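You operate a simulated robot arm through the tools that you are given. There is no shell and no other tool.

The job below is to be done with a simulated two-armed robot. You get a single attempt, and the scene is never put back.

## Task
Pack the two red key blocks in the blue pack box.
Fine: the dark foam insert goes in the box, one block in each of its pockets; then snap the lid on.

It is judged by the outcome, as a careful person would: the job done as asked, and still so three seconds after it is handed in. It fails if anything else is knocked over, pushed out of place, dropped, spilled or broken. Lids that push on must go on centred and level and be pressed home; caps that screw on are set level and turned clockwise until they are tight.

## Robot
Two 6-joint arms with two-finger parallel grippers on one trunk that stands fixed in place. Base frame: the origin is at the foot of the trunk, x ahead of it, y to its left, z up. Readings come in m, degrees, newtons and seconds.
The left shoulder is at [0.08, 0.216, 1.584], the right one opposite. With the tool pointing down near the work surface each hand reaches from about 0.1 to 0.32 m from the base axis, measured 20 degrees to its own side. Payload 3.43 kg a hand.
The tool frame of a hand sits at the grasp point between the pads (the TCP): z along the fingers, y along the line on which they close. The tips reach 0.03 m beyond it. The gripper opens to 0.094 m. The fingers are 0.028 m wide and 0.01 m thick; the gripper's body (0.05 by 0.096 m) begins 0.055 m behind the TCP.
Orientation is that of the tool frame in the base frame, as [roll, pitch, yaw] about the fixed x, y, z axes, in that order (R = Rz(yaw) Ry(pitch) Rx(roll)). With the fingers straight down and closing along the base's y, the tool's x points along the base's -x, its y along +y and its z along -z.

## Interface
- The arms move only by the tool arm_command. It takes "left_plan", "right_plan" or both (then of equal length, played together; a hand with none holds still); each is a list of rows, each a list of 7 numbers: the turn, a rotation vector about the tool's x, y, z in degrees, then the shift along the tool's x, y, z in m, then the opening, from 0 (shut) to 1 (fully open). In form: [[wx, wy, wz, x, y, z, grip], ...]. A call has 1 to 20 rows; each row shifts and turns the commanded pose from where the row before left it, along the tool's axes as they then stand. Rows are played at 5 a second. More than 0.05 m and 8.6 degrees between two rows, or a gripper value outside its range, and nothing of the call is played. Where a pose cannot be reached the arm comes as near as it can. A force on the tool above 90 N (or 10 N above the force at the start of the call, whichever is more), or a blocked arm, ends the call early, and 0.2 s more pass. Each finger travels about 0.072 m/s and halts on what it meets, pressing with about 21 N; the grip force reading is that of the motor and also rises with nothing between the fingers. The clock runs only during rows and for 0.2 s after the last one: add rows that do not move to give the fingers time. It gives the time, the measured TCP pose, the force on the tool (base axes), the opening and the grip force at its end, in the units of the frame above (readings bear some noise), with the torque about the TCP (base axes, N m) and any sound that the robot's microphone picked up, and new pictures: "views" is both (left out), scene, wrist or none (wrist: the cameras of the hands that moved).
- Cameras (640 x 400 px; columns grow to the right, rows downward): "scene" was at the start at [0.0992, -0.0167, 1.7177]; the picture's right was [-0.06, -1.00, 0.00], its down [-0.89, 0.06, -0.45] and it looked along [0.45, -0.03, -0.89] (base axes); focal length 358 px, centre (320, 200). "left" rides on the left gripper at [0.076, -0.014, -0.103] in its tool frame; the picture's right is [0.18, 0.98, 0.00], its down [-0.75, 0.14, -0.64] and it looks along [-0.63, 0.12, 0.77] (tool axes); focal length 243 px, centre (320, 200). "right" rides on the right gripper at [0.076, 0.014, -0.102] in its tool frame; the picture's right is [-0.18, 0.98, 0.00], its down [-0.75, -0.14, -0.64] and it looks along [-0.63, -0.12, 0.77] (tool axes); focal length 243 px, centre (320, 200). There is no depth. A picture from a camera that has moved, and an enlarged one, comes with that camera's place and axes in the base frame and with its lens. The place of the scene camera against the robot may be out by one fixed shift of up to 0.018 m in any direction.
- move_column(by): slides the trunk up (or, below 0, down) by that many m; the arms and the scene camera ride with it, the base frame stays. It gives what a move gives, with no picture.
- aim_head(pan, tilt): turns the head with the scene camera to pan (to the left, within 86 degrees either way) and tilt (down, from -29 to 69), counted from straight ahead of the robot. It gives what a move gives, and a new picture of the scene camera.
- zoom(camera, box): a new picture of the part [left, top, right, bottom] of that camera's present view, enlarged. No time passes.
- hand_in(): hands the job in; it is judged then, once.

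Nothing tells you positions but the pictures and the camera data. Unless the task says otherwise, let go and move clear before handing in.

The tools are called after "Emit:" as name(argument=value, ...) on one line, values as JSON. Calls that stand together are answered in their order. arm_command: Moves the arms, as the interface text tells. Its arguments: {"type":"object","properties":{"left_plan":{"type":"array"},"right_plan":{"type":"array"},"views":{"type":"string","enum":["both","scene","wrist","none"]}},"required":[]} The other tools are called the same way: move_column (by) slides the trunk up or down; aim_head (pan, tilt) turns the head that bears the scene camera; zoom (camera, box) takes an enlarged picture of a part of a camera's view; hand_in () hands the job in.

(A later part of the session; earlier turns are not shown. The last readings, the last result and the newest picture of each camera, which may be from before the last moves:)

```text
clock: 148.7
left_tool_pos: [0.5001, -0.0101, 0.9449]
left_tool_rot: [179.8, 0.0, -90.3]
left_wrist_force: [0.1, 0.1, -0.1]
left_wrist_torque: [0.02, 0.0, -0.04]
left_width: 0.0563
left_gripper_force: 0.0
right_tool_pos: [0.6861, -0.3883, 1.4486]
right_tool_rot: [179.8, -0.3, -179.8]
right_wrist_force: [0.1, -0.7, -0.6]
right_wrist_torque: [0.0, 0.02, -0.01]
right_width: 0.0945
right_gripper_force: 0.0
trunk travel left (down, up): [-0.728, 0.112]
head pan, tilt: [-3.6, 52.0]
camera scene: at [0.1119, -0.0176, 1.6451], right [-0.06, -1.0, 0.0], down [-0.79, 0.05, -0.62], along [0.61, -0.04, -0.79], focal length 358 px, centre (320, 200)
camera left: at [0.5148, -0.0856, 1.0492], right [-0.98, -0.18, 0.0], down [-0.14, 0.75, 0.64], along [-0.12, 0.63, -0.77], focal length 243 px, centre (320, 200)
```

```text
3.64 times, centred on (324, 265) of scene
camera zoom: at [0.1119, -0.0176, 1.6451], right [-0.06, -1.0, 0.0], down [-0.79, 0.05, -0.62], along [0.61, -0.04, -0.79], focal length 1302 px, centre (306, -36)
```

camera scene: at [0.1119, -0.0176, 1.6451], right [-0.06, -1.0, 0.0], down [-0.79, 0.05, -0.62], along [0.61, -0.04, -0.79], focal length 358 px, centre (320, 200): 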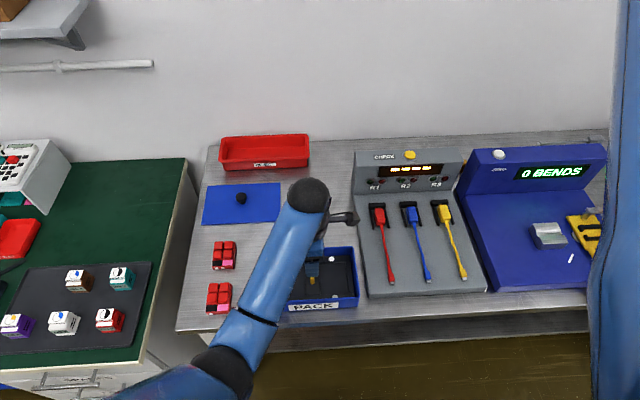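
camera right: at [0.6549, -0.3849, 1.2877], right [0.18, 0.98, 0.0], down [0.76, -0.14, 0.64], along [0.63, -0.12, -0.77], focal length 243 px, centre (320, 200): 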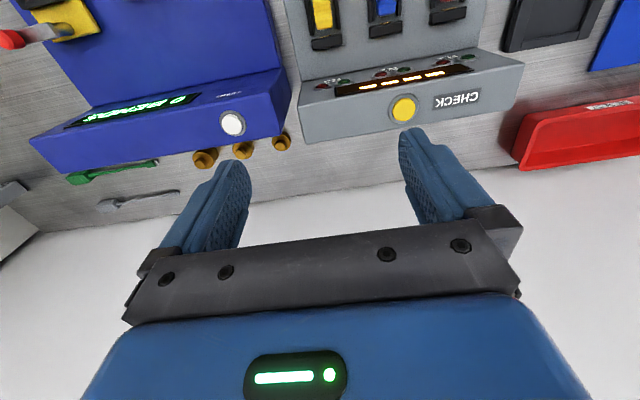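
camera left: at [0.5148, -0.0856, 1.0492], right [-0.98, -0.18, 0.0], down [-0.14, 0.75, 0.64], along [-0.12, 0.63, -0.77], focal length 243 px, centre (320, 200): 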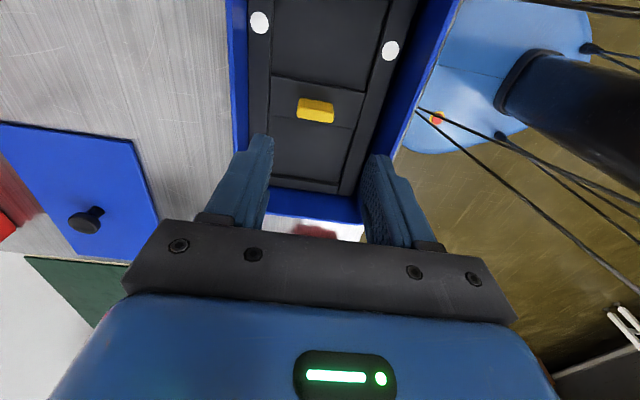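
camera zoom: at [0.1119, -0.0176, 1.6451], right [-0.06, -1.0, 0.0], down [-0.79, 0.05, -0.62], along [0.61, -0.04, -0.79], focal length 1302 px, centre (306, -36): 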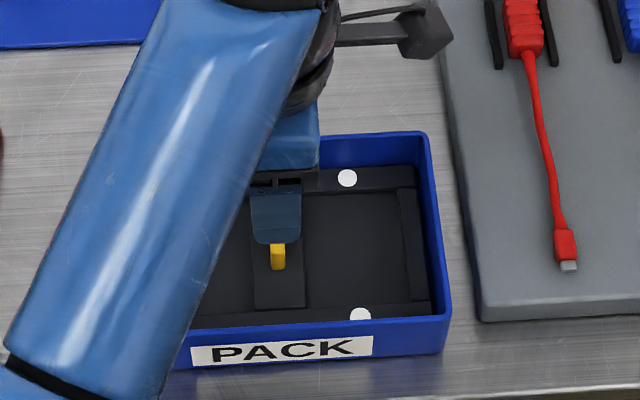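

The insert lies flat in the box with its centre at about (0.505, −0.009). Next come the blocks: I'll turn the left hand back and move it over them.

Emit:
arm_command(left_plan=[[0, 0, 7.5, 0, 0, 0, 0.6], [0, 0, 7.5, 0, 0, 0, 0.6], [0, 0, 7.5, 0, 0, 0, 0.6], [0, 0, 7.5, 0, 0, 0, 0.6], [0, 0, 7.5, 0, 0, 0, 0.6], [0, 0, 7.5, 0, 0, 0, 0.6], [0, 0, 7.5, 0, 0, 0, 0.6], [0, 0, 7.5, 0, 0, 0, 0.6], [0, 0, 7.5, 0, 0, 0, 0.6], [0, 0, 7.5, 0, 0, 0, 0.6], [0, 0, 7.5, 0, 0, 0, 0.8], [0, 0, 7.9, 0, 0, 0, 1], [0, 0, 0, 0, 0.045, 0, 1], [0, 0, 0, 0, 0.045, 0, 1], [0, 0, 0, 0, 0.045, 0, 1], [0, 0, 0, 0, 0.045, 0, 1], [0, 0, 0, 0, 0.027, 0, 1], [0, 0, 0, 0, 0, 0, 1]], views="both")

Emit:
zoom(camera="left", box=[240, 0, 440, 125])

Emit:
zoom(camera="left", box=[240, 60, 440, 185])

Emit:
zoom(camera="scene", box=[250, 220, 378, 320])

```text
clock: 152.5
left_tool_pos: [0.5032, 0.1978, 0.9467]
left_tool_rot: [180.0, -0.1, 179.2]
left_wrist_force: [0.7, -0.6, -0.4]
left_wrist_torque: [0.01, -0.02, -0.02]
left_width: 0.094
left_gripper_force: 0.1
right_tool_pos: [0.6866, -0.389, 1.4494]
right_tool_rot: [179.8, -0.3, -179.9]
right_wrist_force: [0.1, -0.7, 0.1]
right_wrist_torque: [-0.01, -0.04, 0.04]
right_width: 0.094
right_gripper_force: 0.0
trunk travel left (down, up): [-0.728, 0.112]
head pan, tilt: [-3.6, 52.0]
camera scene: at [0.1119, -0.018, 1.6451], right [-0.06, -1.0, 0.0], down [-0.79, 0.05, -0.62], along [0.61, -0.04, -0.79], focal length 358 px, centre (320, 200)
camera left: at [0.4273, 0.1855, 1.0495], right [-0.17, 0.99, 0.0], down [0.76, 0.13, 0.64], along [0.63, 0.11, -0.77], focal length 243 px, centre (320, 200)
```

scene: 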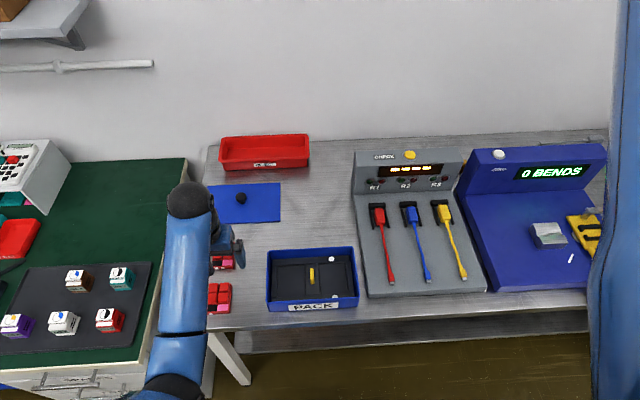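
left: 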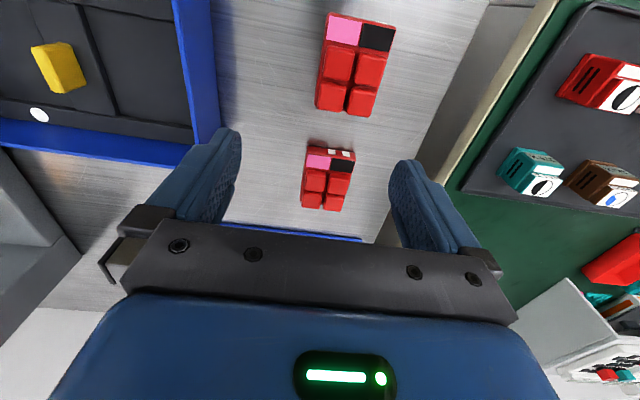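

```text
3.20 times, centred on (340, 62) of left
camera zoom: at [0.4273, 0.1855, 1.0495], right [-0.17, 0.99, 0.0], down [0.76, 0.13, 0.64], along [0.63, 0.11, -0.77], focal length 776 px, centre (256, 640)
```

zoom: 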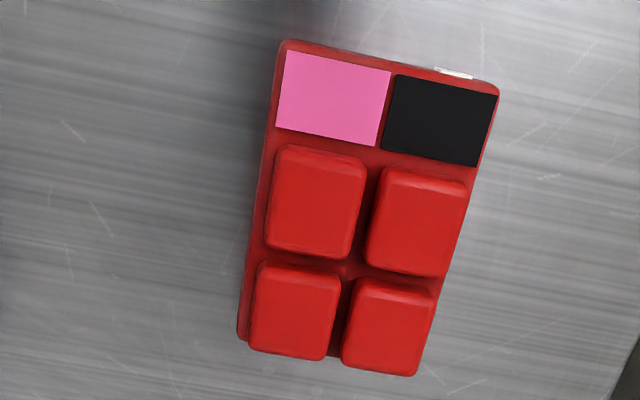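

```text
3.20 times, centred on (340, 122) of left
camera zoom: at [0.4273, 0.1855, 1.0495], right [-0.17, 0.99, 0.0], down [0.76, 0.13, 0.64], along [0.63, 0.11, -0.77], focal length 776 px, centre (256, 448)
```

zoom: 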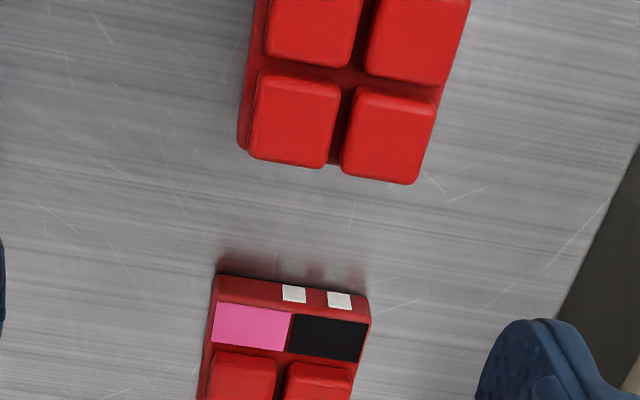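

```text
4.00 times, centred on (314, 270) of scene
camera zoom: at [0.1119, -0.018, 1.6451], right [-0.06, -1.0, 0.0], down [-0.79, 0.05, -0.62], along [0.61, -0.04, -0.79], focal length 1433 px, centre (344, -80)
```

zoom: 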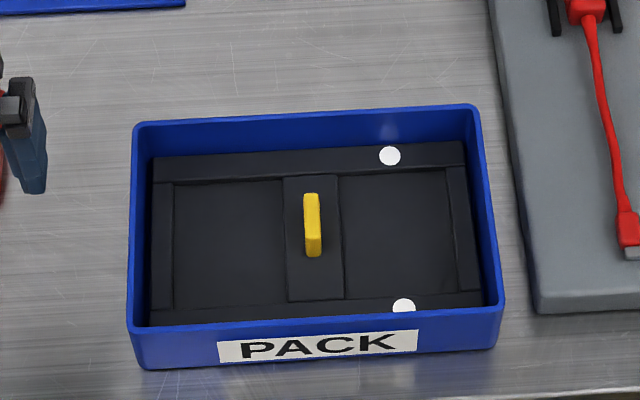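

The insert sits square and flat in the box. The blocks are at about (0.588, 0.219) and (0.470, 0.219), roughly 0.068 × 0.055 m and square to the table, so they'll fit the pockets as they stand. I'll pick the near one first, gripping high enough to keep the fingertips above the insert's bars.

Emit:
arm_command(left_plan=[[0, 0, -0.8, 0.0335, 0.0206, 0.01, 1], [0, 0, 0, 0, 0, 0.02, 1], [0, 0, 0, 0, 0, 0.03, 1], [0, 0, 0, 0, 0, 0, 1]], views="wrist")

Emit:
zoom(camera="left", box=[220, 80, 420, 205])

```text
clock: 153.5
left_tool_pos: [0.4701, 0.2187, 0.8852]
left_tool_rot: [180.0, 0.0, -179.8]
left_wrist_force: [0.0, 0.2, -0.2]
left_wrist_torque: [0.0, 0.05, 0.01]
left_width: 0.0938
left_gripper_force: 0.1
right_tool_pos: [0.6872, -0.3884, 1.4497]
right_tool_rot: [179.9, -0.3, -180.0]
right_wrist_force: [0.4, 0.0, 0.0]
right_wrist_torque: [0.05, -0.03, 0.01]
right_width: 0.094
right_gripper_force: 0.0
trunk travel left (down, up): [-0.728, 0.112]
head pan, tilt: [-3.6, 52.0]
camera left: at [0.3939, 0.2057, 0.9882], right [-0.18, 0.98, 0.0], down [0.75, 0.14, 0.64], along [0.63, 0.12, -0.77], focal length 243 px, centre (320, 200)
```

left: 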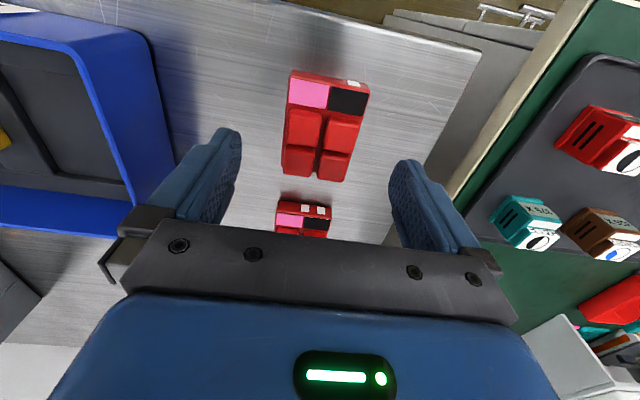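

```text
3.20 times, centred on (320, 142) of left
camera zoom: at [0.3939, 0.2057, 0.9882], right [-0.18, 0.98, 0.0], down [0.75, 0.14, 0.64], along [0.63, 0.12, -0.77], focal length 776 px, centre (320, 384)
```

zoom: 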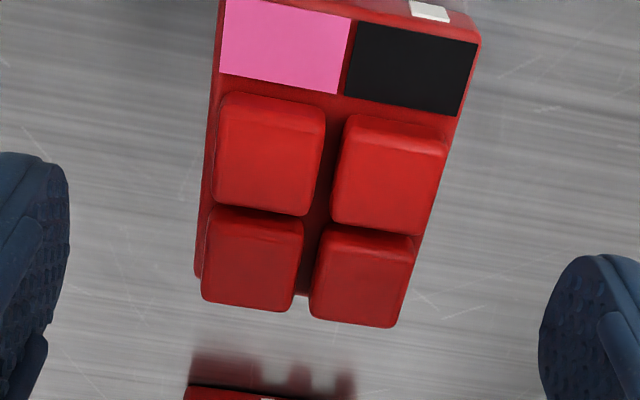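

Aligned over the near block. I'll go down and close.

Emit:
arm_command(left_plan=[[0, 0, 0, 0, 0, 0.015, 1], [0, 0, 0, 0, 0, 0.015, 1], [0, 0, 0, 0, 0, 0.011, 1], [0, 0, 0, 0, 0, 0, 0.75], [0, 0, 0, 0, 0, 0, 0.4], [0, 0, 0, 0, 0, 0, 0.4], [0, 0, 0, 0, 0, 0, 0.4], [0, 0, 0, 0, 0, 0, 0.4]], views="wrist")

```text
clock: 155.3
left_tool_pos: [0.4692, 0.2193, 0.8434]
left_tool_rot: [179.9, -0.1, 180.0]
left_wrist_force: [-0.1, 0.8, 0.5]
left_wrist_torque: [0.02, 0.01, -0.02]
left_width: 0.055
left_gripper_force: 21.1
right_tool_pos: [0.6866, -0.387, 1.4486]
right_tool_rot: [179.8, -0.3, -179.9]
right_wrist_force: [-0.1, -0.2, -0.2]
right_wrist_torque: [0.01, -0.01, 0.02]
right_width: 0.094
right_gripper_force: 0.1
trunk travel left (down, up): [-0.728, 0.112]
head pan, tilt: [-3.6, 52.0]
camera left: at [0.3945, 0.2056, 0.9475], right [-0.18, 0.98, 0.0], down [0.75, 0.14, 0.64], along [0.63, 0.12, -0.77], focal length 243 px, centre (320, 200)
```

left: 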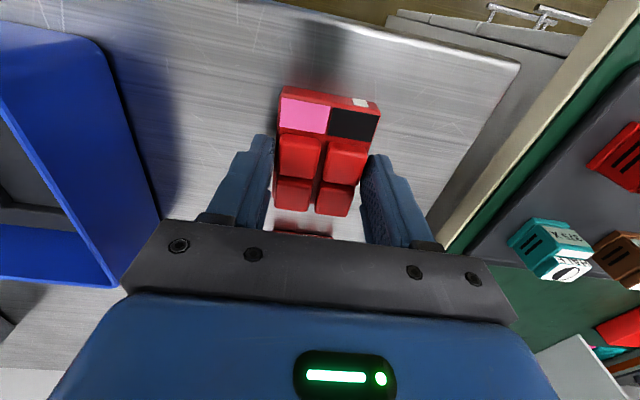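

Gripped at 0.055 m. A slow lift next.

Emit:
arm_command(left_plan=[[0, 0, 0, 0, 0, -0.002, 0.4], [0, 0, 0, 0, 0, -0.004, 0.4], [0, 0, 0, 0, 0, -0.006, 0.4], [0, 0, 0, 0, 0, -0.006, 0.4], [0, 0, 0, 0, 0, -0.004, 0.4], [0, 0, 0, 0, 0, -0.002, 0.4], [0, 0, 0, 0, 0, 0, 0.4]], views="wrist")

```text
clock: 156.9
left_tool_pos: [0.4701, 0.2186, 0.8682]
left_tool_rot: [180.0, -0.1, 180.0]
left_wrist_force: [-0.6, -0.1, -1.3]
left_wrist_torque: [0.02, 0.02, -0.03]
left_width: 0.0553
left_gripper_force: 21.0
right_tool_pos: [0.6865, -0.3874, 1.4498]
right_tool_rot: [179.9, -0.3, -180.0]
right_wrist_force: [-0.7, -0.1, 0.1]
right_wrist_torque: [0.03, -0.01, -0.04]
right_width: 0.094
right_gripper_force: 0.2
trunk travel left (down, up): [-0.728, 0.112]
head pan, tilt: [-3.6, 52.0]
camera left: at [0.3943, 0.2056, 0.9721], right [-0.18, 0.98, 0.0], down [0.75, 0.14, 0.64], along [0.63, 0.12, -0.77], focal length 243 px, centre (320, 200)
```

left: 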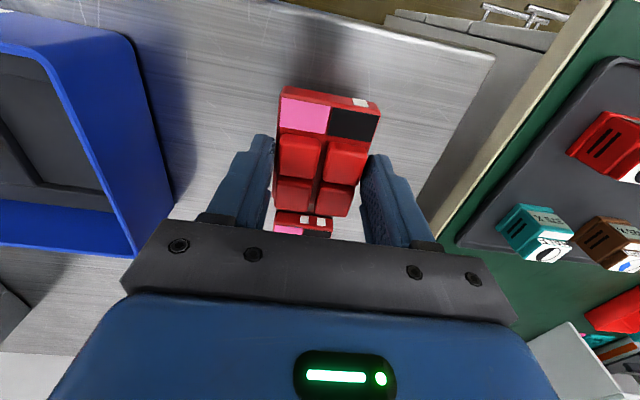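

The block is held firmly. I'll raise it above the rim and carry it across to the left pocket.

Emit:
arm_command(left_plan=[[0, 0, 0, 0, 0, -0.006, 0.4], [0, 0, 0, 0, 0, -0.012, 0.4], [0, 0, 0, 0, 0, -0.015, 0.4], [0, 0, 0, 0, 0, -0.014, 0.4], [0, 0, 0, 0, 0, -0.01, 0.4], [0, 0, 0, -0.001, -0.005, 0, 0.4], [0, 0, 0, -0.002, -0.01, 0, 0.4], [0, 0, 0, -0.003, -0.015, 0, 0.4], [0, 0, 0, -0.003, -0.015, 0, 0.4], [0, 0, 0, -0.003, -0.015, 0, 0.4], [0, 0, 0, -0.003, -0.015, 0, 0.4], [0, 0, 0, -0.003, -0.015, 0, 0.4], [0, 0, 0, -0.003, -0.015, 0, 0.4], [0, 0, 0, -0.003, -0.015, 0, 0.4], [0, 0, 0, -0.003, -0.015, 0, 0.4], [0, 0, 0, -0.003, -0.015, 0, 0.4], [0, 0, 0, -0.003, -0.015, 0, 0.4], [0, 0, 0, -0.002, -0.0075, 0, 0.4], [0, 0, 0, -0.001, -0.003, 0, 0.4], [0, 0, 0, 0, 0, 0, 0.4]], views="both")

Emit:
zoom(camera="left", box=[130, 0, 450, 200])

Emit:
zoom(camera="scene", box=[250, 210, 378, 320])

```text
clock: 161.1
left_tool_pos: [0.5056, 0.0425, 0.9264]
left_tool_rot: [-180.0, 0.0, -179.9]
left_wrist_force: [-0.1, -0.3, 0.2]
left_wrist_torque: [0.02, 0.01, 0.06]
left_width: 0.0551
left_gripper_force: 21.0
right_tool_pos: [0.6867, -0.3878, 1.4484]
right_tool_rot: [179.9, -0.3, -180.0]
right_wrist_force: [-0.5, 0.6, 0.1]
right_wrist_torque: [0.01, -0.03, -0.01]
right_width: 0.094
right_gripper_force: 0.0
trunk travel left (down, up): [-0.728, 0.112]
head pan, tilt: [-3.6, 52.0]
camera scene: at [0.1119, -0.0176, 1.6451], right [-0.06, -1.0, 0.0], down [-0.79, 0.05, -0.62], along [0.61, -0.04, -0.79], focal length 358 px, centre (320, 200)
camera left: at [0.4305, 0.03, 1.0288], right [-0.18, 0.98, 0.0], down [0.75, 0.14, 0.64], along [0.63, 0.12, -0.77], focal length 243 px, centre (320, 200)
```

scene: 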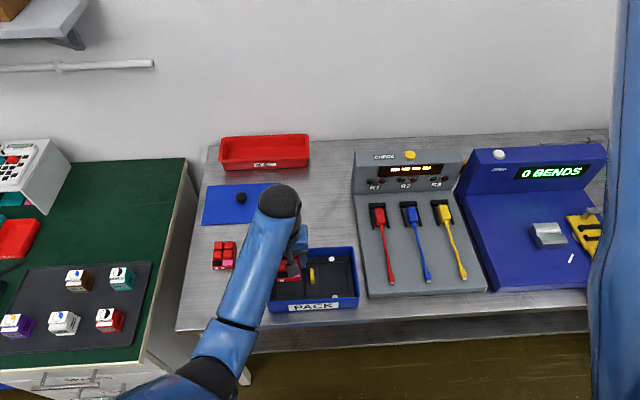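
left: 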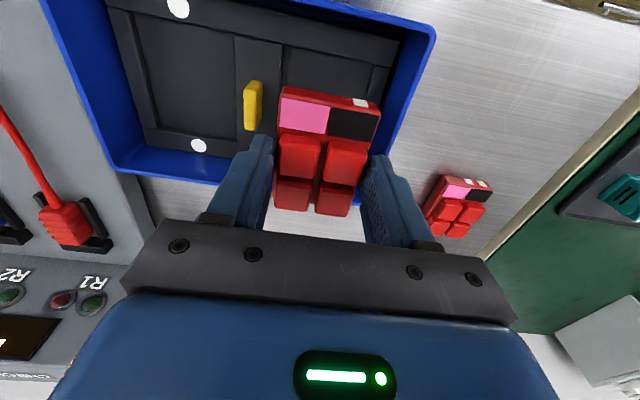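

```text
2.00 times, centred on (290, 100) of left
camera zoom: at [0.4305, 0.03, 1.0288], right [-0.18, 0.98, 0.0], down [0.75, 0.14, 0.64], along [0.63, 0.12, -0.77], focal length 485 px, centre (380, 400)
```

zoom: 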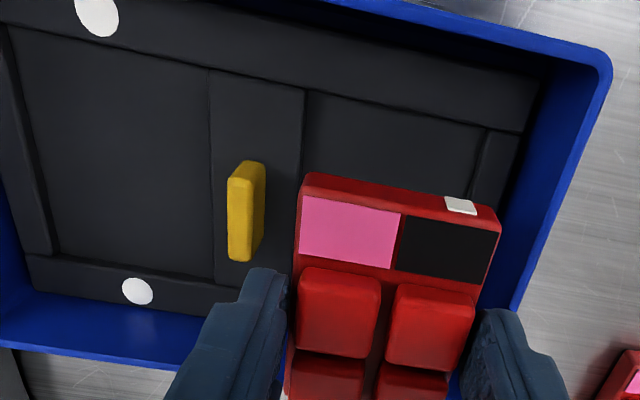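

```text
3.64 times, centred on (314, 265) of scene
camera zoom: at [0.1119, -0.0176, 1.6451], right [-0.06, -1.0, 0.0], down [-0.79, 0.05, -0.62], along [0.61, -0.04, -0.79], focal length 1302 px, centre (342, -36)
```

zoom: 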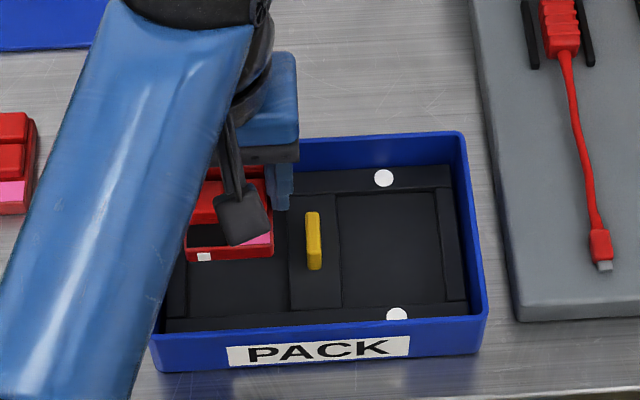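

Aligned over the left pocket: its centre measures (0.505, 0.044) and the block is within 2 mm of it. I'll lower it in stages.

Emit:
arm_command(left_plan=[[0, 0, 0, -0.0015, 0.0005, 0.006, 0.4], [0, 0, 0, 0, 0, 0.012, 0.4], [0, 0, 0, 0, 0, 0.014, 0.4], [0, 0, 0, 0, 0, 0.014, 0.4], [0, 0, 0, 0, 0, 0.012, 0.4], [0, 0, 0, 0, 0, 0.006, 0.4], [0, 0, 0, 0, 0, 0.003, 0.4], [0, 0, 0, 0, 0, 0, 0.4]], views="both")

```text
clock: 162.9
left_tool_pos: [0.5074, 0.0448, 0.8584]
left_tool_rot: [-179.9, -0.2, -179.8]
left_wrist_force: [0.5, -0.6, -0.9]
left_wrist_torque: [0.03, 0.01, -0.01]
left_width: 0.0553
left_gripper_force: 21.0
right_tool_pos: [0.6873, -0.3885, 1.4483]
right_tool_rot: [179.8, -0.3, -179.9]
right_wrist_force: [0.0, -0.4, -1.3]
right_wrist_torque: [-0.04, 0.01, -0.02]
right_width: 0.094
right_gripper_force: 0.0
trunk travel left (down, up): [-0.728, 0.112]
head pan, tilt: [-3.6, 52.0]
camera scene: at [0.112, -0.0176, 1.6451], right [-0.06, -1.0, 0.0], down [-0.79, 0.05, -0.62], along [0.61, -0.04, -0.79], focal length 358 px, centre (320, 200)
camera left: at [0.432, 0.0305, 0.9619], right [-0.18, 0.98, 0.0], down [0.75, 0.14, 0.64], along [0.63, 0.12, -0.77], focal length 243 px, centre (320, 200)
```

scene: 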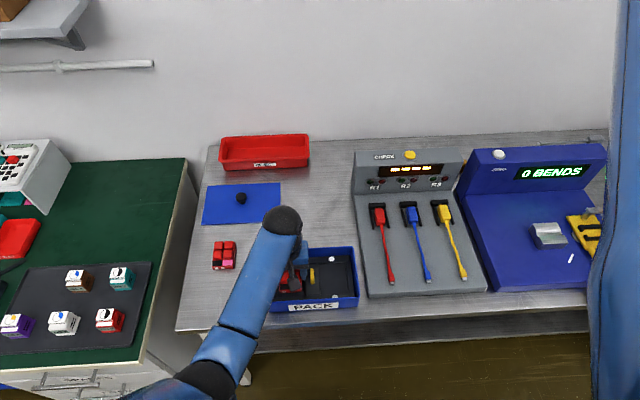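
left: 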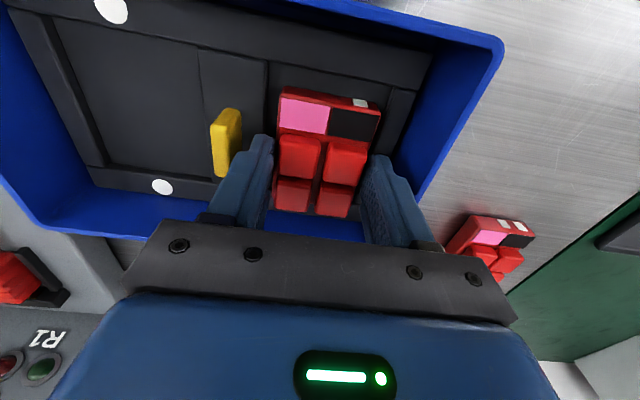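

Emit:
arm_command(left_plan=[[0, 0, 0, 0, 0, 0.002, 0.4], [0, 0, 0, 0, 0, 0.002, 0.4], [0, 0, 0, 0, 0, 0.002, 0.4], [0, 0, 0, 0, 0, 0, 0.4]], views="none")

```text
clock: 163.9
left_tool_pos: [0.507, 0.0438, 0.8564]
left_tool_rot: [-179.9, 0.2, -179.9]
left_wrist_force: [1.0, 0.7, 17.0]
left_wrist_torque: [0.01, -0.04, 0.03]
left_width: 0.0551
left_gripper_force: 21.3
right_tool_pos: [0.6857, -0.3875, 1.4498]
right_tool_rot: [179.9, -0.2, -179.9]
right_wrist_force: [0.4, -0.4, -0.3]
right_wrist_torque: [-0.01, -0.01, 0.01]
right_width: 0.0939
right_gripper_force: 0.1
trunk travel left (down, up): [-0.728, 0.112]
head pan, tilt: [-3.6, 52.0]
```

Emit:
arm_command(left_plan=[[0, 0, 0, 0, 0, -0.002, 0.4]], views="both")

Emit:
zoom(camera="left", box=[190, 50, 450, 240])

Emit:
zoom(camera="scene", box=[250, 230, 378, 320])

```text
clock: 164.3
left_tool_pos: [0.5073, 0.0439, 0.8563]
left_tool_rot: [-180.0, -0.1, 180.0]
left_wrist_force: [1.4, -0.8, 8.4]
left_wrist_torque: [-0.08, -0.35, 0.02]
left_width: 0.0548
left_gripper_force: 21.3
right_tool_pos: [0.6881, -0.3883, 1.4489]
right_tool_rot: [179.8, -0.3, -180.0]
right_wrist_force: [-0.2, -0.6, -0.2]
right_wrist_torque: [0.03, 0.0, -0.05]
right_width: 0.094
right_gripper_force: 0.1
trunk travel left (down, up): [-0.728, 0.112]
head pan, tilt: [-3.6, 52.0]
camera scene: at [0.1116, -0.0181, 1.645], right [-0.06, -1.0, 0.0], down [-0.79, 0.05, -0.62], along [0.61, -0.04, -0.79], focal length 358 px, centre (320, 200)
camera left: at [0.4314, 0.0303, 0.9584], right [-0.18, 0.98, 0.0], down [0.75, 0.14, 0.64], along [0.63, 0.12, -0.77], focal length 243 px, centre (320, 200)
```

scene: 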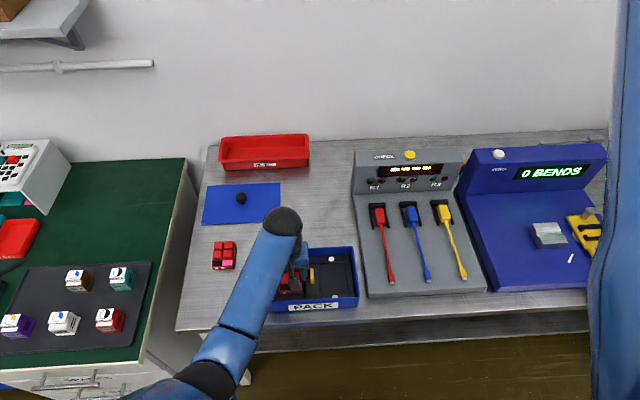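
left: 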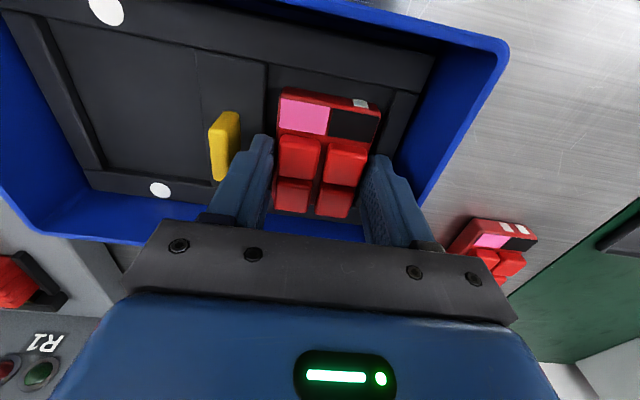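

```text
2.11 times, centred on (320, 145) of left
camera zoom: at [0.4314, 0.0303, 0.9584], right [-0.18, 0.98, 0.0], down [0.75, 0.14, 0.64], along [0.63, 0.12, -0.77], focal length 511 px, centre (320, 316)
```

zoom: 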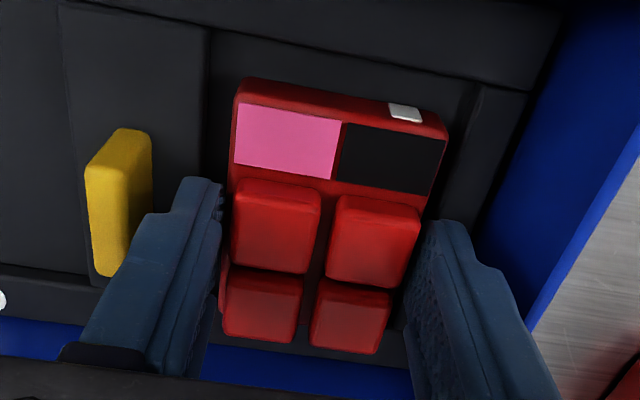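

```text
4.44 times, centred on (314, 275) of scene
camera zoom: at [0.1116, -0.0181, 1.645], right [-0.06, -1.0, 0.0], down [-0.79, 0.05, -0.62], along [0.61, -0.04, -0.79], focal length 1592 px, centre (347, -133)
```

zoom: 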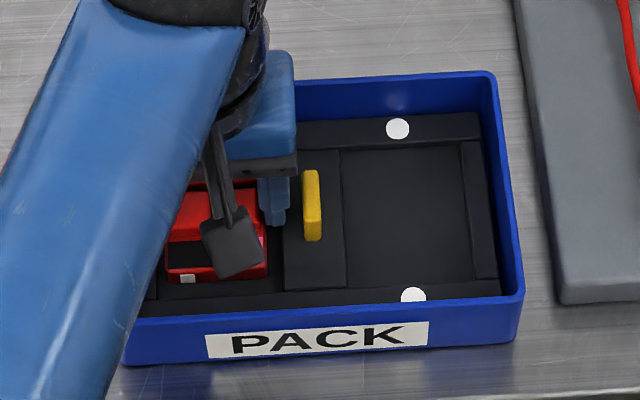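

The block is touching at its rear edge (the torque puts contact about 3.5 cm ahead of the grip), so it sits a few millimetres too far forward for the pocket. I'll lift slightly, shift it 5 mm back toward me and try again.

Emit:
arm_command(left_plan=[[0, 0, 0, 0, 0, -0.003, 0.4], [0, 0, 0, 0.0025, 0, -0.002, 0.4], [0, 0, 0, 0.0025, 0, 0, 0.4], [0, 0, 0, 0, 0, 0.002, 0.4], [0, 0, 0, 0, 0, 0.002, 0.4], [0, 0, 0, 0, 0, 0, 0.4]], views="none")

```text
clock: 165.7
left_tool_pos: [0.5024, 0.0434, 0.857]
left_tool_rot: [180.0, 0.0, 179.9]
left_wrist_force: [0.7, 0.3, -0.3]
left_wrist_torque: [0.0, 0.03, 0.03]
left_width: 0.0553
left_gripper_force: 21.3
right_tool_pos: [0.6861, -0.3894, 1.4482]
right_tool_rot: [179.9, -0.3, -179.9]
right_wrist_force: [0.5, 0.0, -0.6]
right_wrist_torque: [0.02, -0.02, 0.0]
right_width: 0.0941
right_gripper_force: 0.0
trunk travel left (down, up): [-0.728, 0.112]
head pan, tilt: [-3.6, 52.0]
```

Emit:
arm_command(left_plan=[[0, 0, 0, 0, 0, 0.0015, 0.4], [0, 0, 0, 0, 0, 0.0015, 0.4], [0, 0, 0, 0, 0, 0, 0.4]], views="none")

```text
clock: 166.5
left_tool_pos: [0.5027, 0.0446, 0.8552]
left_tool_rot: [-179.9, 0.3, -179.9]
left_wrist_force: [1.9, 1.5, 16.7]
left_wrist_torque: [0.09, 0.0, 0.03]
left_width: 0.0552
left_gripper_force: 21.0
right_tool_pos: [0.6859, -0.388, 1.4497]
right_tool_rot: [179.9, -0.1, -179.9]
right_wrist_force: [0.0, 0.2, 0.1]
right_wrist_torque: [-0.02, 0.02, 0.04]
right_width: 0.0937
right_gripper_force: 0.0
trunk travel left (down, up): [-0.728, 0.112]
head pan, tilt: [-3.6, 52.0]
```

The contact is now centred with no torque, but the height leaves me unsure whether the block is on the pocket floor or on the rails. I'll ease off and nudge it sideways to feel for the pocket wall.

Emit:
arm_command(left_plan=[[0, 0, 0, 0, 0, -0.001, 0.4], [0, 0, 0, 0, 0, -0.001, 0.4], [0, 0, 0, 0, 0, 0, 0.4]], views="both")

Emit:
zoom(camera="left", box=[230, 70, 430, 195])

Emit:
zoom(camera="scene", box=[265, 250, 329, 300])

```text
clock: 167.3
left_tool_pos: [0.5015, 0.0431, 0.8558]
left_tool_rot: [179.9, 0.0, -180.0]
left_wrist_force: [2.3, -1.0, 9.9]
left_wrist_torque: [-0.08, -0.32, 0.0]
left_width: 0.0553
left_gripper_force: 21.3
right_tool_pos: [0.6862, -0.3898, 1.4491]
right_tool_rot: [179.8, -0.3, -179.9]
right_wrist_force: [-0.3, -0.3, -0.7]
right_wrist_torque: [-0.02, -0.03, -0.03]
right_width: 0.0939
right_gripper_force: 0.1
trunk travel left (down, up): [-0.728, 0.112]
head pan, tilt: [-3.6, 52.0]
camera scene: at [0.111, -0.018, 1.6451], right [-0.06, -1.0, 0.0], down [-0.79, 0.05, -0.62], along [0.61, -0.04, -0.79], focal length 358 px, centre (320, 200)
camera left: at [0.4264, 0.0302, 0.958], right [-0.18, 0.98, 0.0], down [0.75, 0.14, 0.64], along [0.63, 0.12, -0.77], focal length 243 px, centre (320, 200)
```

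scene: 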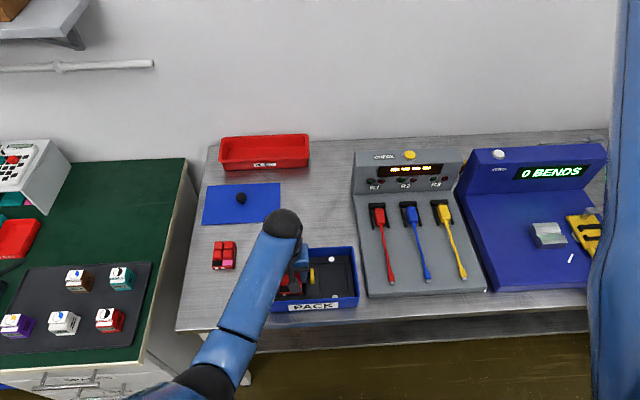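
left: 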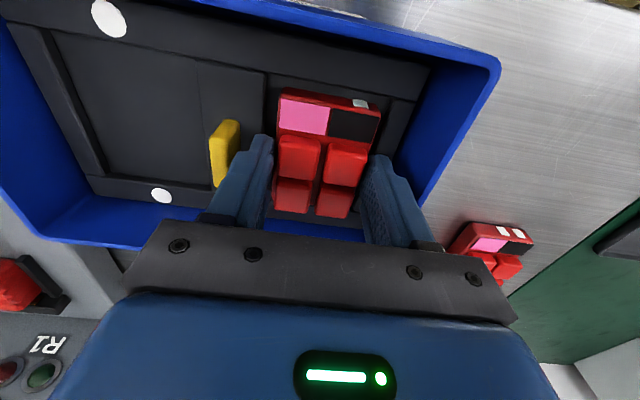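

```text
3.20 times, centred on (330, 132) of left
camera zoom: at [0.4264, 0.0302, 0.958], right [-0.18, 0.98, 0.0], down [0.75, 0.14, 0.64], along [0.63, 0.12, -0.77], focal length 776 px, centre (288, 416)
```

zoom: 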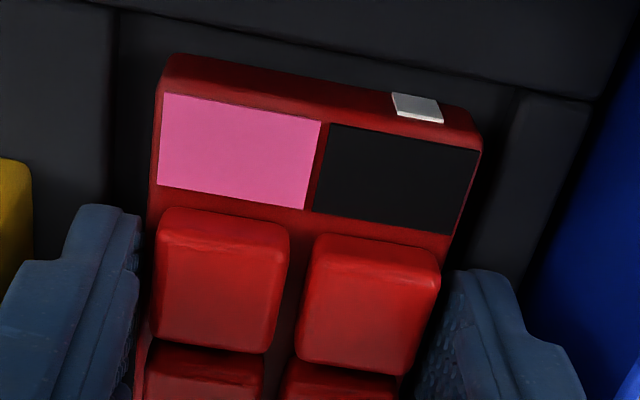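

```text
8.00 times, centred on (297, 275) of scene
camera zoom: at [0.111, -0.018, 1.6451], right [-0.06, -1.0, 0.0], down [-0.79, 0.05, -0.62], along [0.61, -0.04, -0.79], focal length 2865 px, centre (504, -400)
```

zoom: 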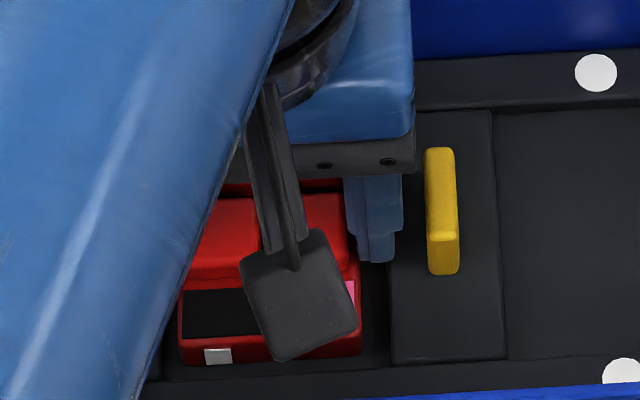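

Both views show the block down inside the pocket, with the bars standing around it. I'll release by opening only slightly and lift clear.

Emit:
arm_command(left_plan=[[0, 0, 0, 0, 0, -0.0005, 0.62], [0, 0, 0, 0, 0, 0, 0.68], [0, 0, 0, 0, 0, 0, 0.68], [0, 0, 0, 0, 0, -0.004, 0.68], [0, 0, 0, 0, 0, -0.01, 0.68], [0, 0, 0, 0, 0, -0.02, 0.68], [0, 0, 0, 0, 0, -0.03, 0.68], [0, 0, 0, 0, 0, -0.02, 0.68], [0, 0, 0, 0, 0, 0, 0.68]], views="both")

Emit:
zoom(camera="left", box=[200, 0, 440, 150])

Emit:
zoom(camera="scene", box=[250, 230, 378, 320])

```text
clock: 169.3
left_tool_pos: [0.5014, 0.0438, 0.9388]
left_tool_rot: [180.0, -0.1, -179.9]
left_wrist_force: [-0.7, -0.2, -0.1]
left_wrist_torque: [0.04, 0.01, 0.02]
left_width: 0.0637
left_gripper_force: 0.0
right_tool_pos: [0.6874, -0.3882, 1.4488]
right_tool_rot: [179.8, -0.2, -180.0]
right_wrist_force: [0.5, 0.9, 0.4]
right_wrist_torque: [-0.01, -0.04, 0.05]
right_width: 0.0941
right_gripper_force: 0.1
trunk travel left (down, up): [-0.728, 0.112]
head pan, tilt: [-3.6, 52.0]
camera scene: at [0.1119, -0.0176, 1.6451], right [-0.06, -1.0, 0.0], down [-0.79, 0.05, -0.62], along [0.61, -0.04, -0.79], focal length 358 px, centre (320, 200)
camera left: at [0.427, 0.0305, 1.0429], right [-0.18, 0.98, 0.0], down [0.75, 0.14, 0.64], along [0.63, 0.12, -0.77], focal length 243 px, centre (320, 200)
```

scene: 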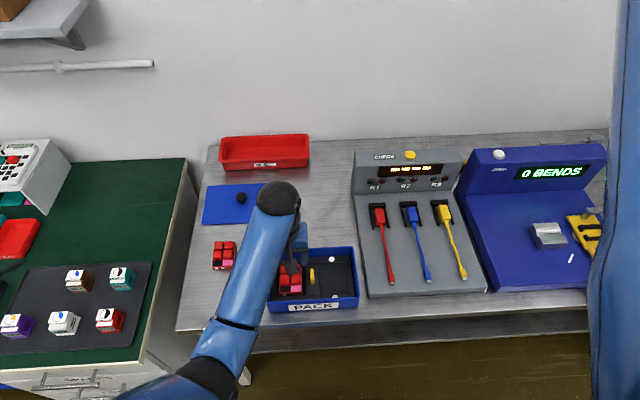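
left: 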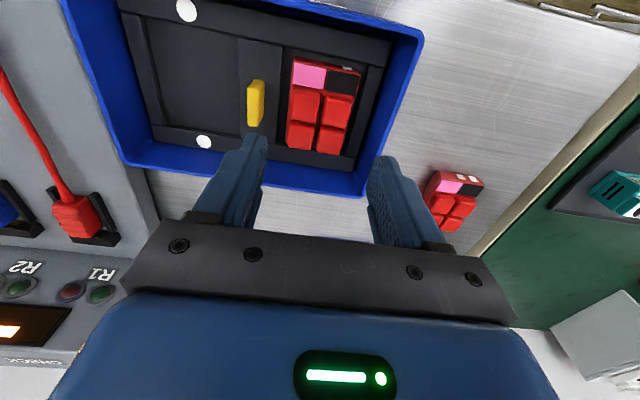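

```text
2.67 times, centred on (320, 75) of left
camera zoom: at [0.427, 0.0305, 1.0429], right [-0.18, 0.98, 0.0], down [0.75, 0.14, 0.64], along [0.63, 0.12, -0.77], focal length 647 px, centre (320, 533)
```

zoom: 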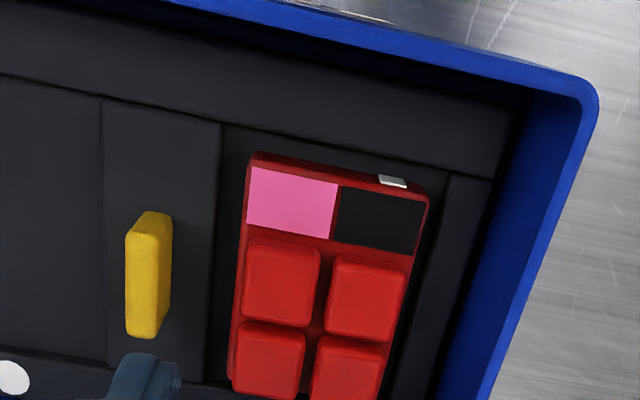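

```text
4.44 times, centred on (314, 275) of scene
camera zoom: at [0.1119, -0.0176, 1.6451], right [-0.06, -1.0, 0.0], down [-0.79, 0.05, -0.62], along [0.61, -0.04, -0.79], focal length 1592 px, centre (347, -133)
```

zoom: 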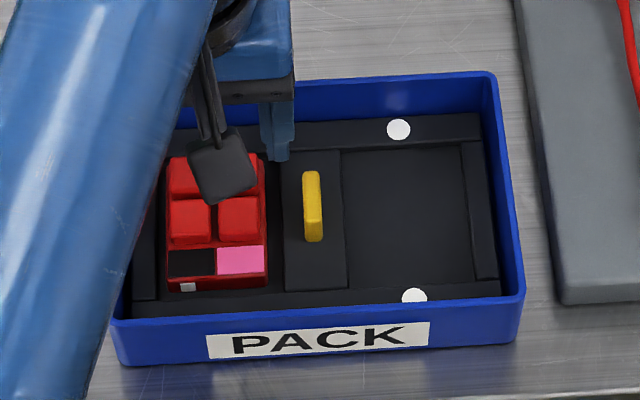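

The first block lies flat inside its pocket. Now I'll fetch the far block.

Emit:
arm_command(left_plan=[[0, 0, 0, -0.0177, 0.0351, 0, 0.8], [0, 0, 0, -0.0177, 0.0351, 0, 1], [0, 0, 0, -0.0177, 0.0351, 0, 1], [0, 0, 0, -0.0177, 0.0351, 0, 1], [0, 0, 0, -0.0177, 0.0353, 0, 1], [0, 0, 0, 0, 0, 0.03, 1], [0, 0, 0, 0, 0, 0.023, 1], [0, 0, 0, 0, 0, 0, 1]], views="wrist")

Emit:
zoom(camera="left", box=[220, 60, 420, 185])

```text
clock: 171.1
left_tool_pos: [0.5896, 0.2206, 0.8874]
left_tool_rot: [-179.9, -0.2, 179.9]
left_wrist_force: [0.1, -0.2, 0.0]
left_wrist_torque: [0.02, 0.01, -0.03]
left_width: 0.0938
left_gripper_force: 0.0
right_tool_pos: [0.6873, -0.3871, 1.4481]
right_tool_rot: [179.8, -0.3, -179.9]
right_wrist_force: [0.0, -0.6, 0.0]
right_wrist_torque: [0.02, -0.03, 0.01]
right_width: 0.0939
right_gripper_force: 0.0
trunk travel left (down, up): [-0.728, 0.112]
head pan, tilt: [-3.6, 52.0]
camera left: at [0.515, 0.2072, 0.9895], right [-0.18, 0.98, 0.0], down [0.75, 0.14, 0.64], along [0.63, 0.12, -0.77], focal length 243 px, centre (320, 200)
```

left: 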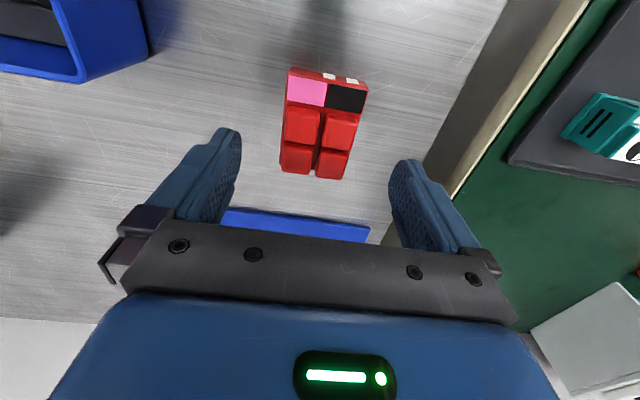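

```text
3.20 times, centred on (320, 122) of left
camera zoom: at [0.515, 0.2072, 0.9895], right [-0.18, 0.98, 0.0], down [0.75, 0.14, 0.64], along [0.63, 0.12, -0.77], focal length 776 px, centre (320, 448)
```

zoom: 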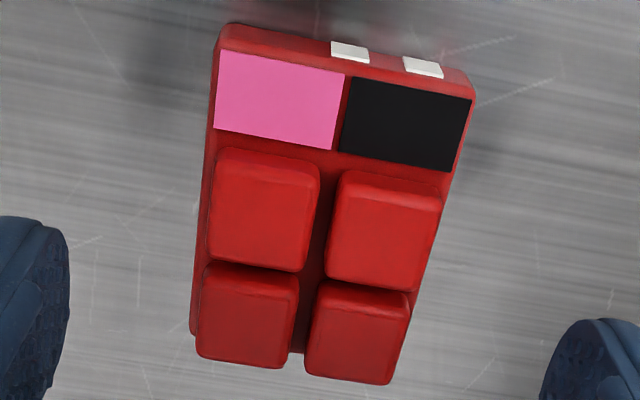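

Emit:
arm_command(left_plan=[[0, 0, 0, 0, 0.0005, 0.015, 1], [0, 0, 0, 0, 0, 0.015, 1], [0, 0, 0, 0, 0, 0.0125, 1], [0, 0, 0, 0, 0, 0, 0.75], [0, 0, 0, 0, 0, 0, 0.4], [0, 0, 0, 0, 0, 0, 0.4], [0, 0, 0, 0, 0, 0, 0.4], [0, 0, 0, 0, 0, 0, 0.4]], views="wrist")

```text
clock: 172.9
left_tool_pos: [0.5912, 0.2201, 0.845]
left_tool_rot: [-180.0, -0.1, 180.0]
left_wrist_force: [0.4, -0.2, 0.8]
left_wrist_torque: [0.01, 0.01, 0.02]
left_width: 0.0552
left_gripper_force: 21.1
right_tool_pos: [0.6881, -0.388, 1.4489]
right_tool_rot: [180.0, -0.3, -179.9]
right_wrist_force: [-0.7, 0.7, -0.6]
right_wrist_torque: [-0.01, -0.01, 0.0]
right_width: 0.094
right_gripper_force: 0.0
trunk travel left (down, up): [-0.728, 0.112]
head pan, tilt: [-3.6, 52.0]
camera left: at [0.5152, 0.2066, 0.9473], right [-0.18, 0.98, 0.0], down [0.75, 0.14, 0.64], along [0.63, 0.12, -0.77], focal length 243 px, centre (320, 200)
```

left: 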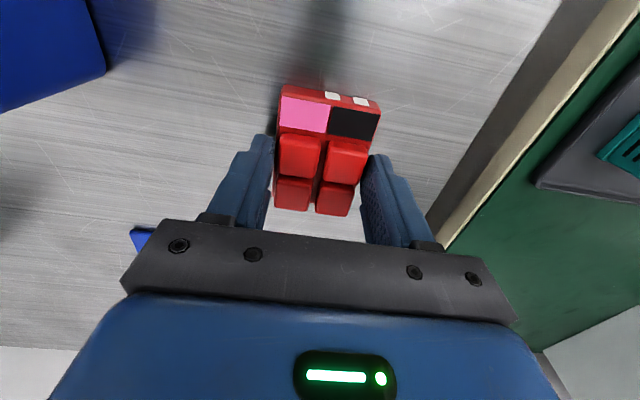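

Gripped at 0.055 m. I'll lift and carry it to the right-hand pocket.

Emit:
arm_command(left_plan=[[0, 0, 0, 0, 0, -0.002, 0.4], [0, 0, 0, 0, 0, -0.005, 0.4], [0, 0, 0, 0, 0, -0.01, 0.4], [0, 0, 0, 0, 0, -0.014, 0.4], [0, 0, 0, 0, 0, -0.015, 0.4], [0, 0, 0, 0, 0, -0.015, 0.4], [0, 0, 0, 0, 0, -0.012, 0.4], [0, 0, 0, 0, 0, -0.007, 0.4], [0, 0, 0, 0.001, -0.005, 0, 0.4], [0, 0, 0, 0.003, -0.01, 0, 0.4], [0, 0, 0, 0.0045, -0.015, 0, 0.4], [0, 0, 0, 0.0045, -0.015, 0, 0.4], [0, 0, 0, 0.0045, -0.015, 0, 0.4], [0, 0, 0, 0.0045, -0.015, 0, 0.4], [0, 0, 0, 0.0045, -0.015, 0, 0.4], [0, 0, 0, 0.0045, -0.015, 0, 0.4], [0, 0, 0, 0.0045, -0.015, 0, 0.4], [0, 0, 0, 0.0045, -0.012, 0, 0.4], [0, 0, 0, 0.002, -0.006, 0, 0.4], [0, 0, 0, 0, 0, 0, 0.4]], views="none")

```text
clock: 177.1
left_tool_pos: [0.5495, 0.0811, 0.924]
left_tool_rot: [180.0, -0.1, -179.9]
left_wrist_force: [-0.2, 0.2, -0.7]
left_wrist_torque: [0.02, 0.0, -0.02]
left_width: 0.0549
left_gripper_force: 21.5
right_tool_pos: [0.6877, -0.3868, 1.4491]
right_tool_rot: [179.9, -0.3, -179.9]
right_wrist_force: [0.8, -0.5, 0.7]
right_wrist_torque: [0.03, -0.01, 0.0]
right_width: 0.0936
right_gripper_force: 0.0
trunk travel left (down, up): [-0.728, 0.112]
head pan, tilt: [-3.6, 52.0]
```

Emit:
arm_command(left_plan=[[0, 0, 0, 0.001, -0.005, 0, 0.4], [0, 0, 0, 0.003, -0.01, 0, 0.4], [0, 0, 0, 0.0045, -0.015, 0, 0.4], [0, 0, 0, 0.0045, -0.015, 0, 0.4], [0, 0, 0, 0.0045, -0.015, 0, 0.4], [0, 0, 0, 0.0045, -0.015, 0, 0.4], [0, 0, 0, 0.0045, -0.015, 0, 0.4], [0, 0, 0, 0.0045, -0.015, 0, 0.4], [0, 0, 0, 0.0045, -0.015, 0, 0.4], [0, 0, 0, 0.004, -0.0125, 0, 0.4], [0, 0, 0, 0.004, -0.009, 0, 0.4], [0, 0, 0, 0.002, -0.004, 0, 0.4], [0, 0, 0, 0, 0, 0, 0.4]], views="both")

Emit:
zoom(camera="left", box=[200, 0, 520, 200])

Emit:
zoom(camera="scene", box=[250, 230, 378, 320])

```text
clock: 179.9
left_tool_pos: [0.5034, -0.0625, 0.9238]
left_tool_rot: [-180.0, -0.1, -179.9]
left_wrist_force: [0.3, -0.1, 0.1]
left_wrist_torque: [-0.04, -0.02, -0.02]
left_width: 0.0551
left_gripper_force: 21.2
right_tool_pos: [0.6877, -0.3887, 1.4484]
right_tool_rot: [179.8, -0.3, -179.9]
right_wrist_force: [0.7, -1.0, -0.4]
right_wrist_torque: [0.01, 0.0, 0.03]
right_width: 0.0941
right_gripper_force: 0.0
trunk travel left (down, up): [-0.728, 0.112]
head pan, tilt: [-3.6, 52.0]
camera scene: at [0.112, -0.0176, 1.6451], right [-0.06, -1.0, 0.0], down [-0.79, 0.05, -0.62], along [0.61, -0.04, -0.79], focal length 358 px, centre (320, 200)
camera left: at [0.4282, -0.0764, 1.0269], right [-0.18, 0.98, 0.0], down [0.75, 0.14, 0.64], along [0.63, 0.12, -0.77], focal length 243 px, centre (320, 200)
```

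scene: 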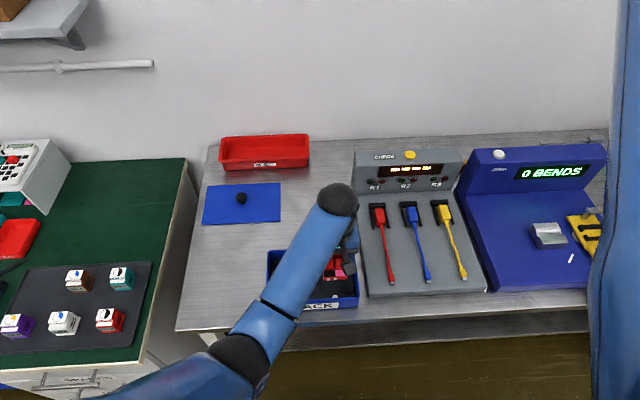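
left: 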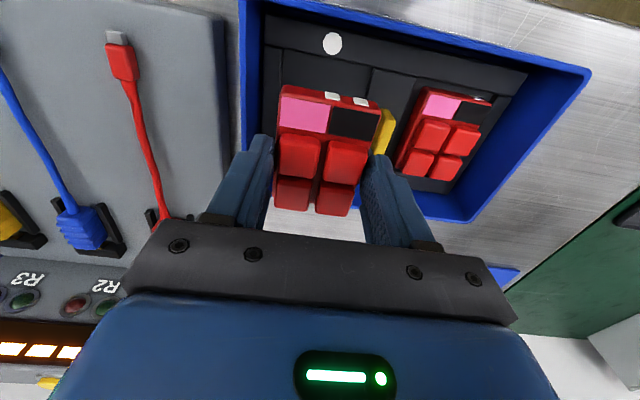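

```text
2.00 times, centred on (360, 100) of left
camera zoom: at [0.4282, -0.0764, 1.0269], right [-0.18, 0.98, 0.0], down [0.75, 0.14, 0.64], along [0.63, 0.12, -0.77], focal length 485 px, centre (240, 400)
```

zoom: 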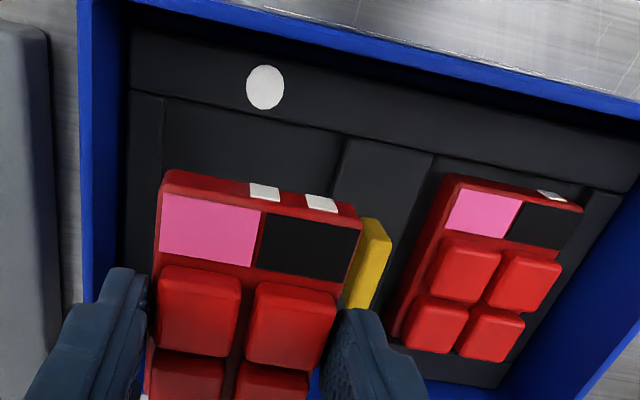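

```text
4.44 times, centred on (314, 275) of scene
camera zoom: at [0.112, -0.0176, 1.6451], right [-0.06, -1.0, 0.0], down [-0.79, 0.05, -0.62], along [0.61, -0.04, -0.79], focal length 1592 px, centre (347, -133)
```

zoom: 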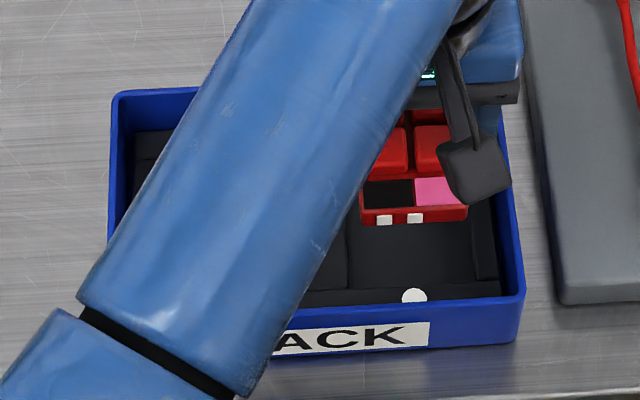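

Over the right pocket and aligned within about 1 mm. I'll lower it the same way.

Emit:
arm_command(left_plan=[[0, 0, 0, -0.001, -0.0005, 0.006, 0.4], [0, 0, 0, 0, 0, 0.012, 0.4], [0, 0, 0, 0, 0, 0.014, 0.4], [0, 0, 0, 0, 0, 0.014, 0.4], [0, 0, 0, 0, 0, 0.01, 0.4], [0, 0, 0, 0, 0, 0.006, 0.4], [0, 0, 0, 0, 0, 0.003, 0.4], [0, 0, 0, 0, 0, 0, 0.4]], views="wrist")

```text
clock: 181.7
left_tool_pos: [0.5052, -0.0645, 0.8601]
left_tool_rot: [179.9, 0.0, -179.9]
left_wrist_force: [0.0, -0.3, -0.1]
left_wrist_torque: [-0.02, -0.03, -0.01]
left_width: 0.0551
left_gripper_force: 21.0
right_tool_pos: [0.6869, -0.3881, 1.4481]
right_tool_rot: [179.7, -0.2, -180.0]
right_wrist_force: [-0.1, 0.3, -0.5]
right_wrist_torque: [0.01, -0.01, 0.0]
right_width: 0.0941
right_gripper_force: 0.1
trunk travel left (down, up): [-0.728, 0.112]
head pan, tilt: [-3.6, 52.0]
camera left: at [0.4295, -0.0771, 0.9618], right [-0.18, 0.98, 0.0], down [0.75, 0.14, 0.64], along [0.63, 0.12, -0.77], focal length 243 px, centre (320, 200)
```

left: 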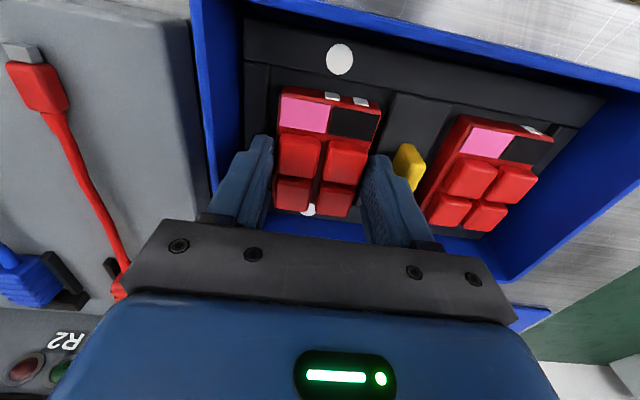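

Emit:
arm_command(left_plan=[[0, 0, 0, 0, 0, 0.002, 0.4], [0, 0, 0, 0, 0, 0.002, 0.4], [0, 0, 0, 0, 0, 0, 0.4]], views="none")

```text
clock: 182.5
left_tool_pos: [0.5042, -0.0638, 0.8561]
left_tool_rot: [-180.0, 0.0, -180.0]
left_wrist_force: [-1.0, 0.8, 6.2]
left_wrist_torque: [0.11, 0.08, 0.02]
left_width: 0.0551
left_gripper_force: 21.3
right_tool_pos: [0.6848, -0.3883, 1.4495]
right_tool_rot: [179.9, -0.3, -179.9]
right_wrist_force: [-0.1, 0.3, 0.1]
right_wrist_torque: [-0.04, 0.01, 0.01]
right_width: 0.0939
right_gripper_force: 0.0
trunk travel left (down, up): [-0.728, 0.112]
head pan, tilt: [-3.6, 52.0]
```

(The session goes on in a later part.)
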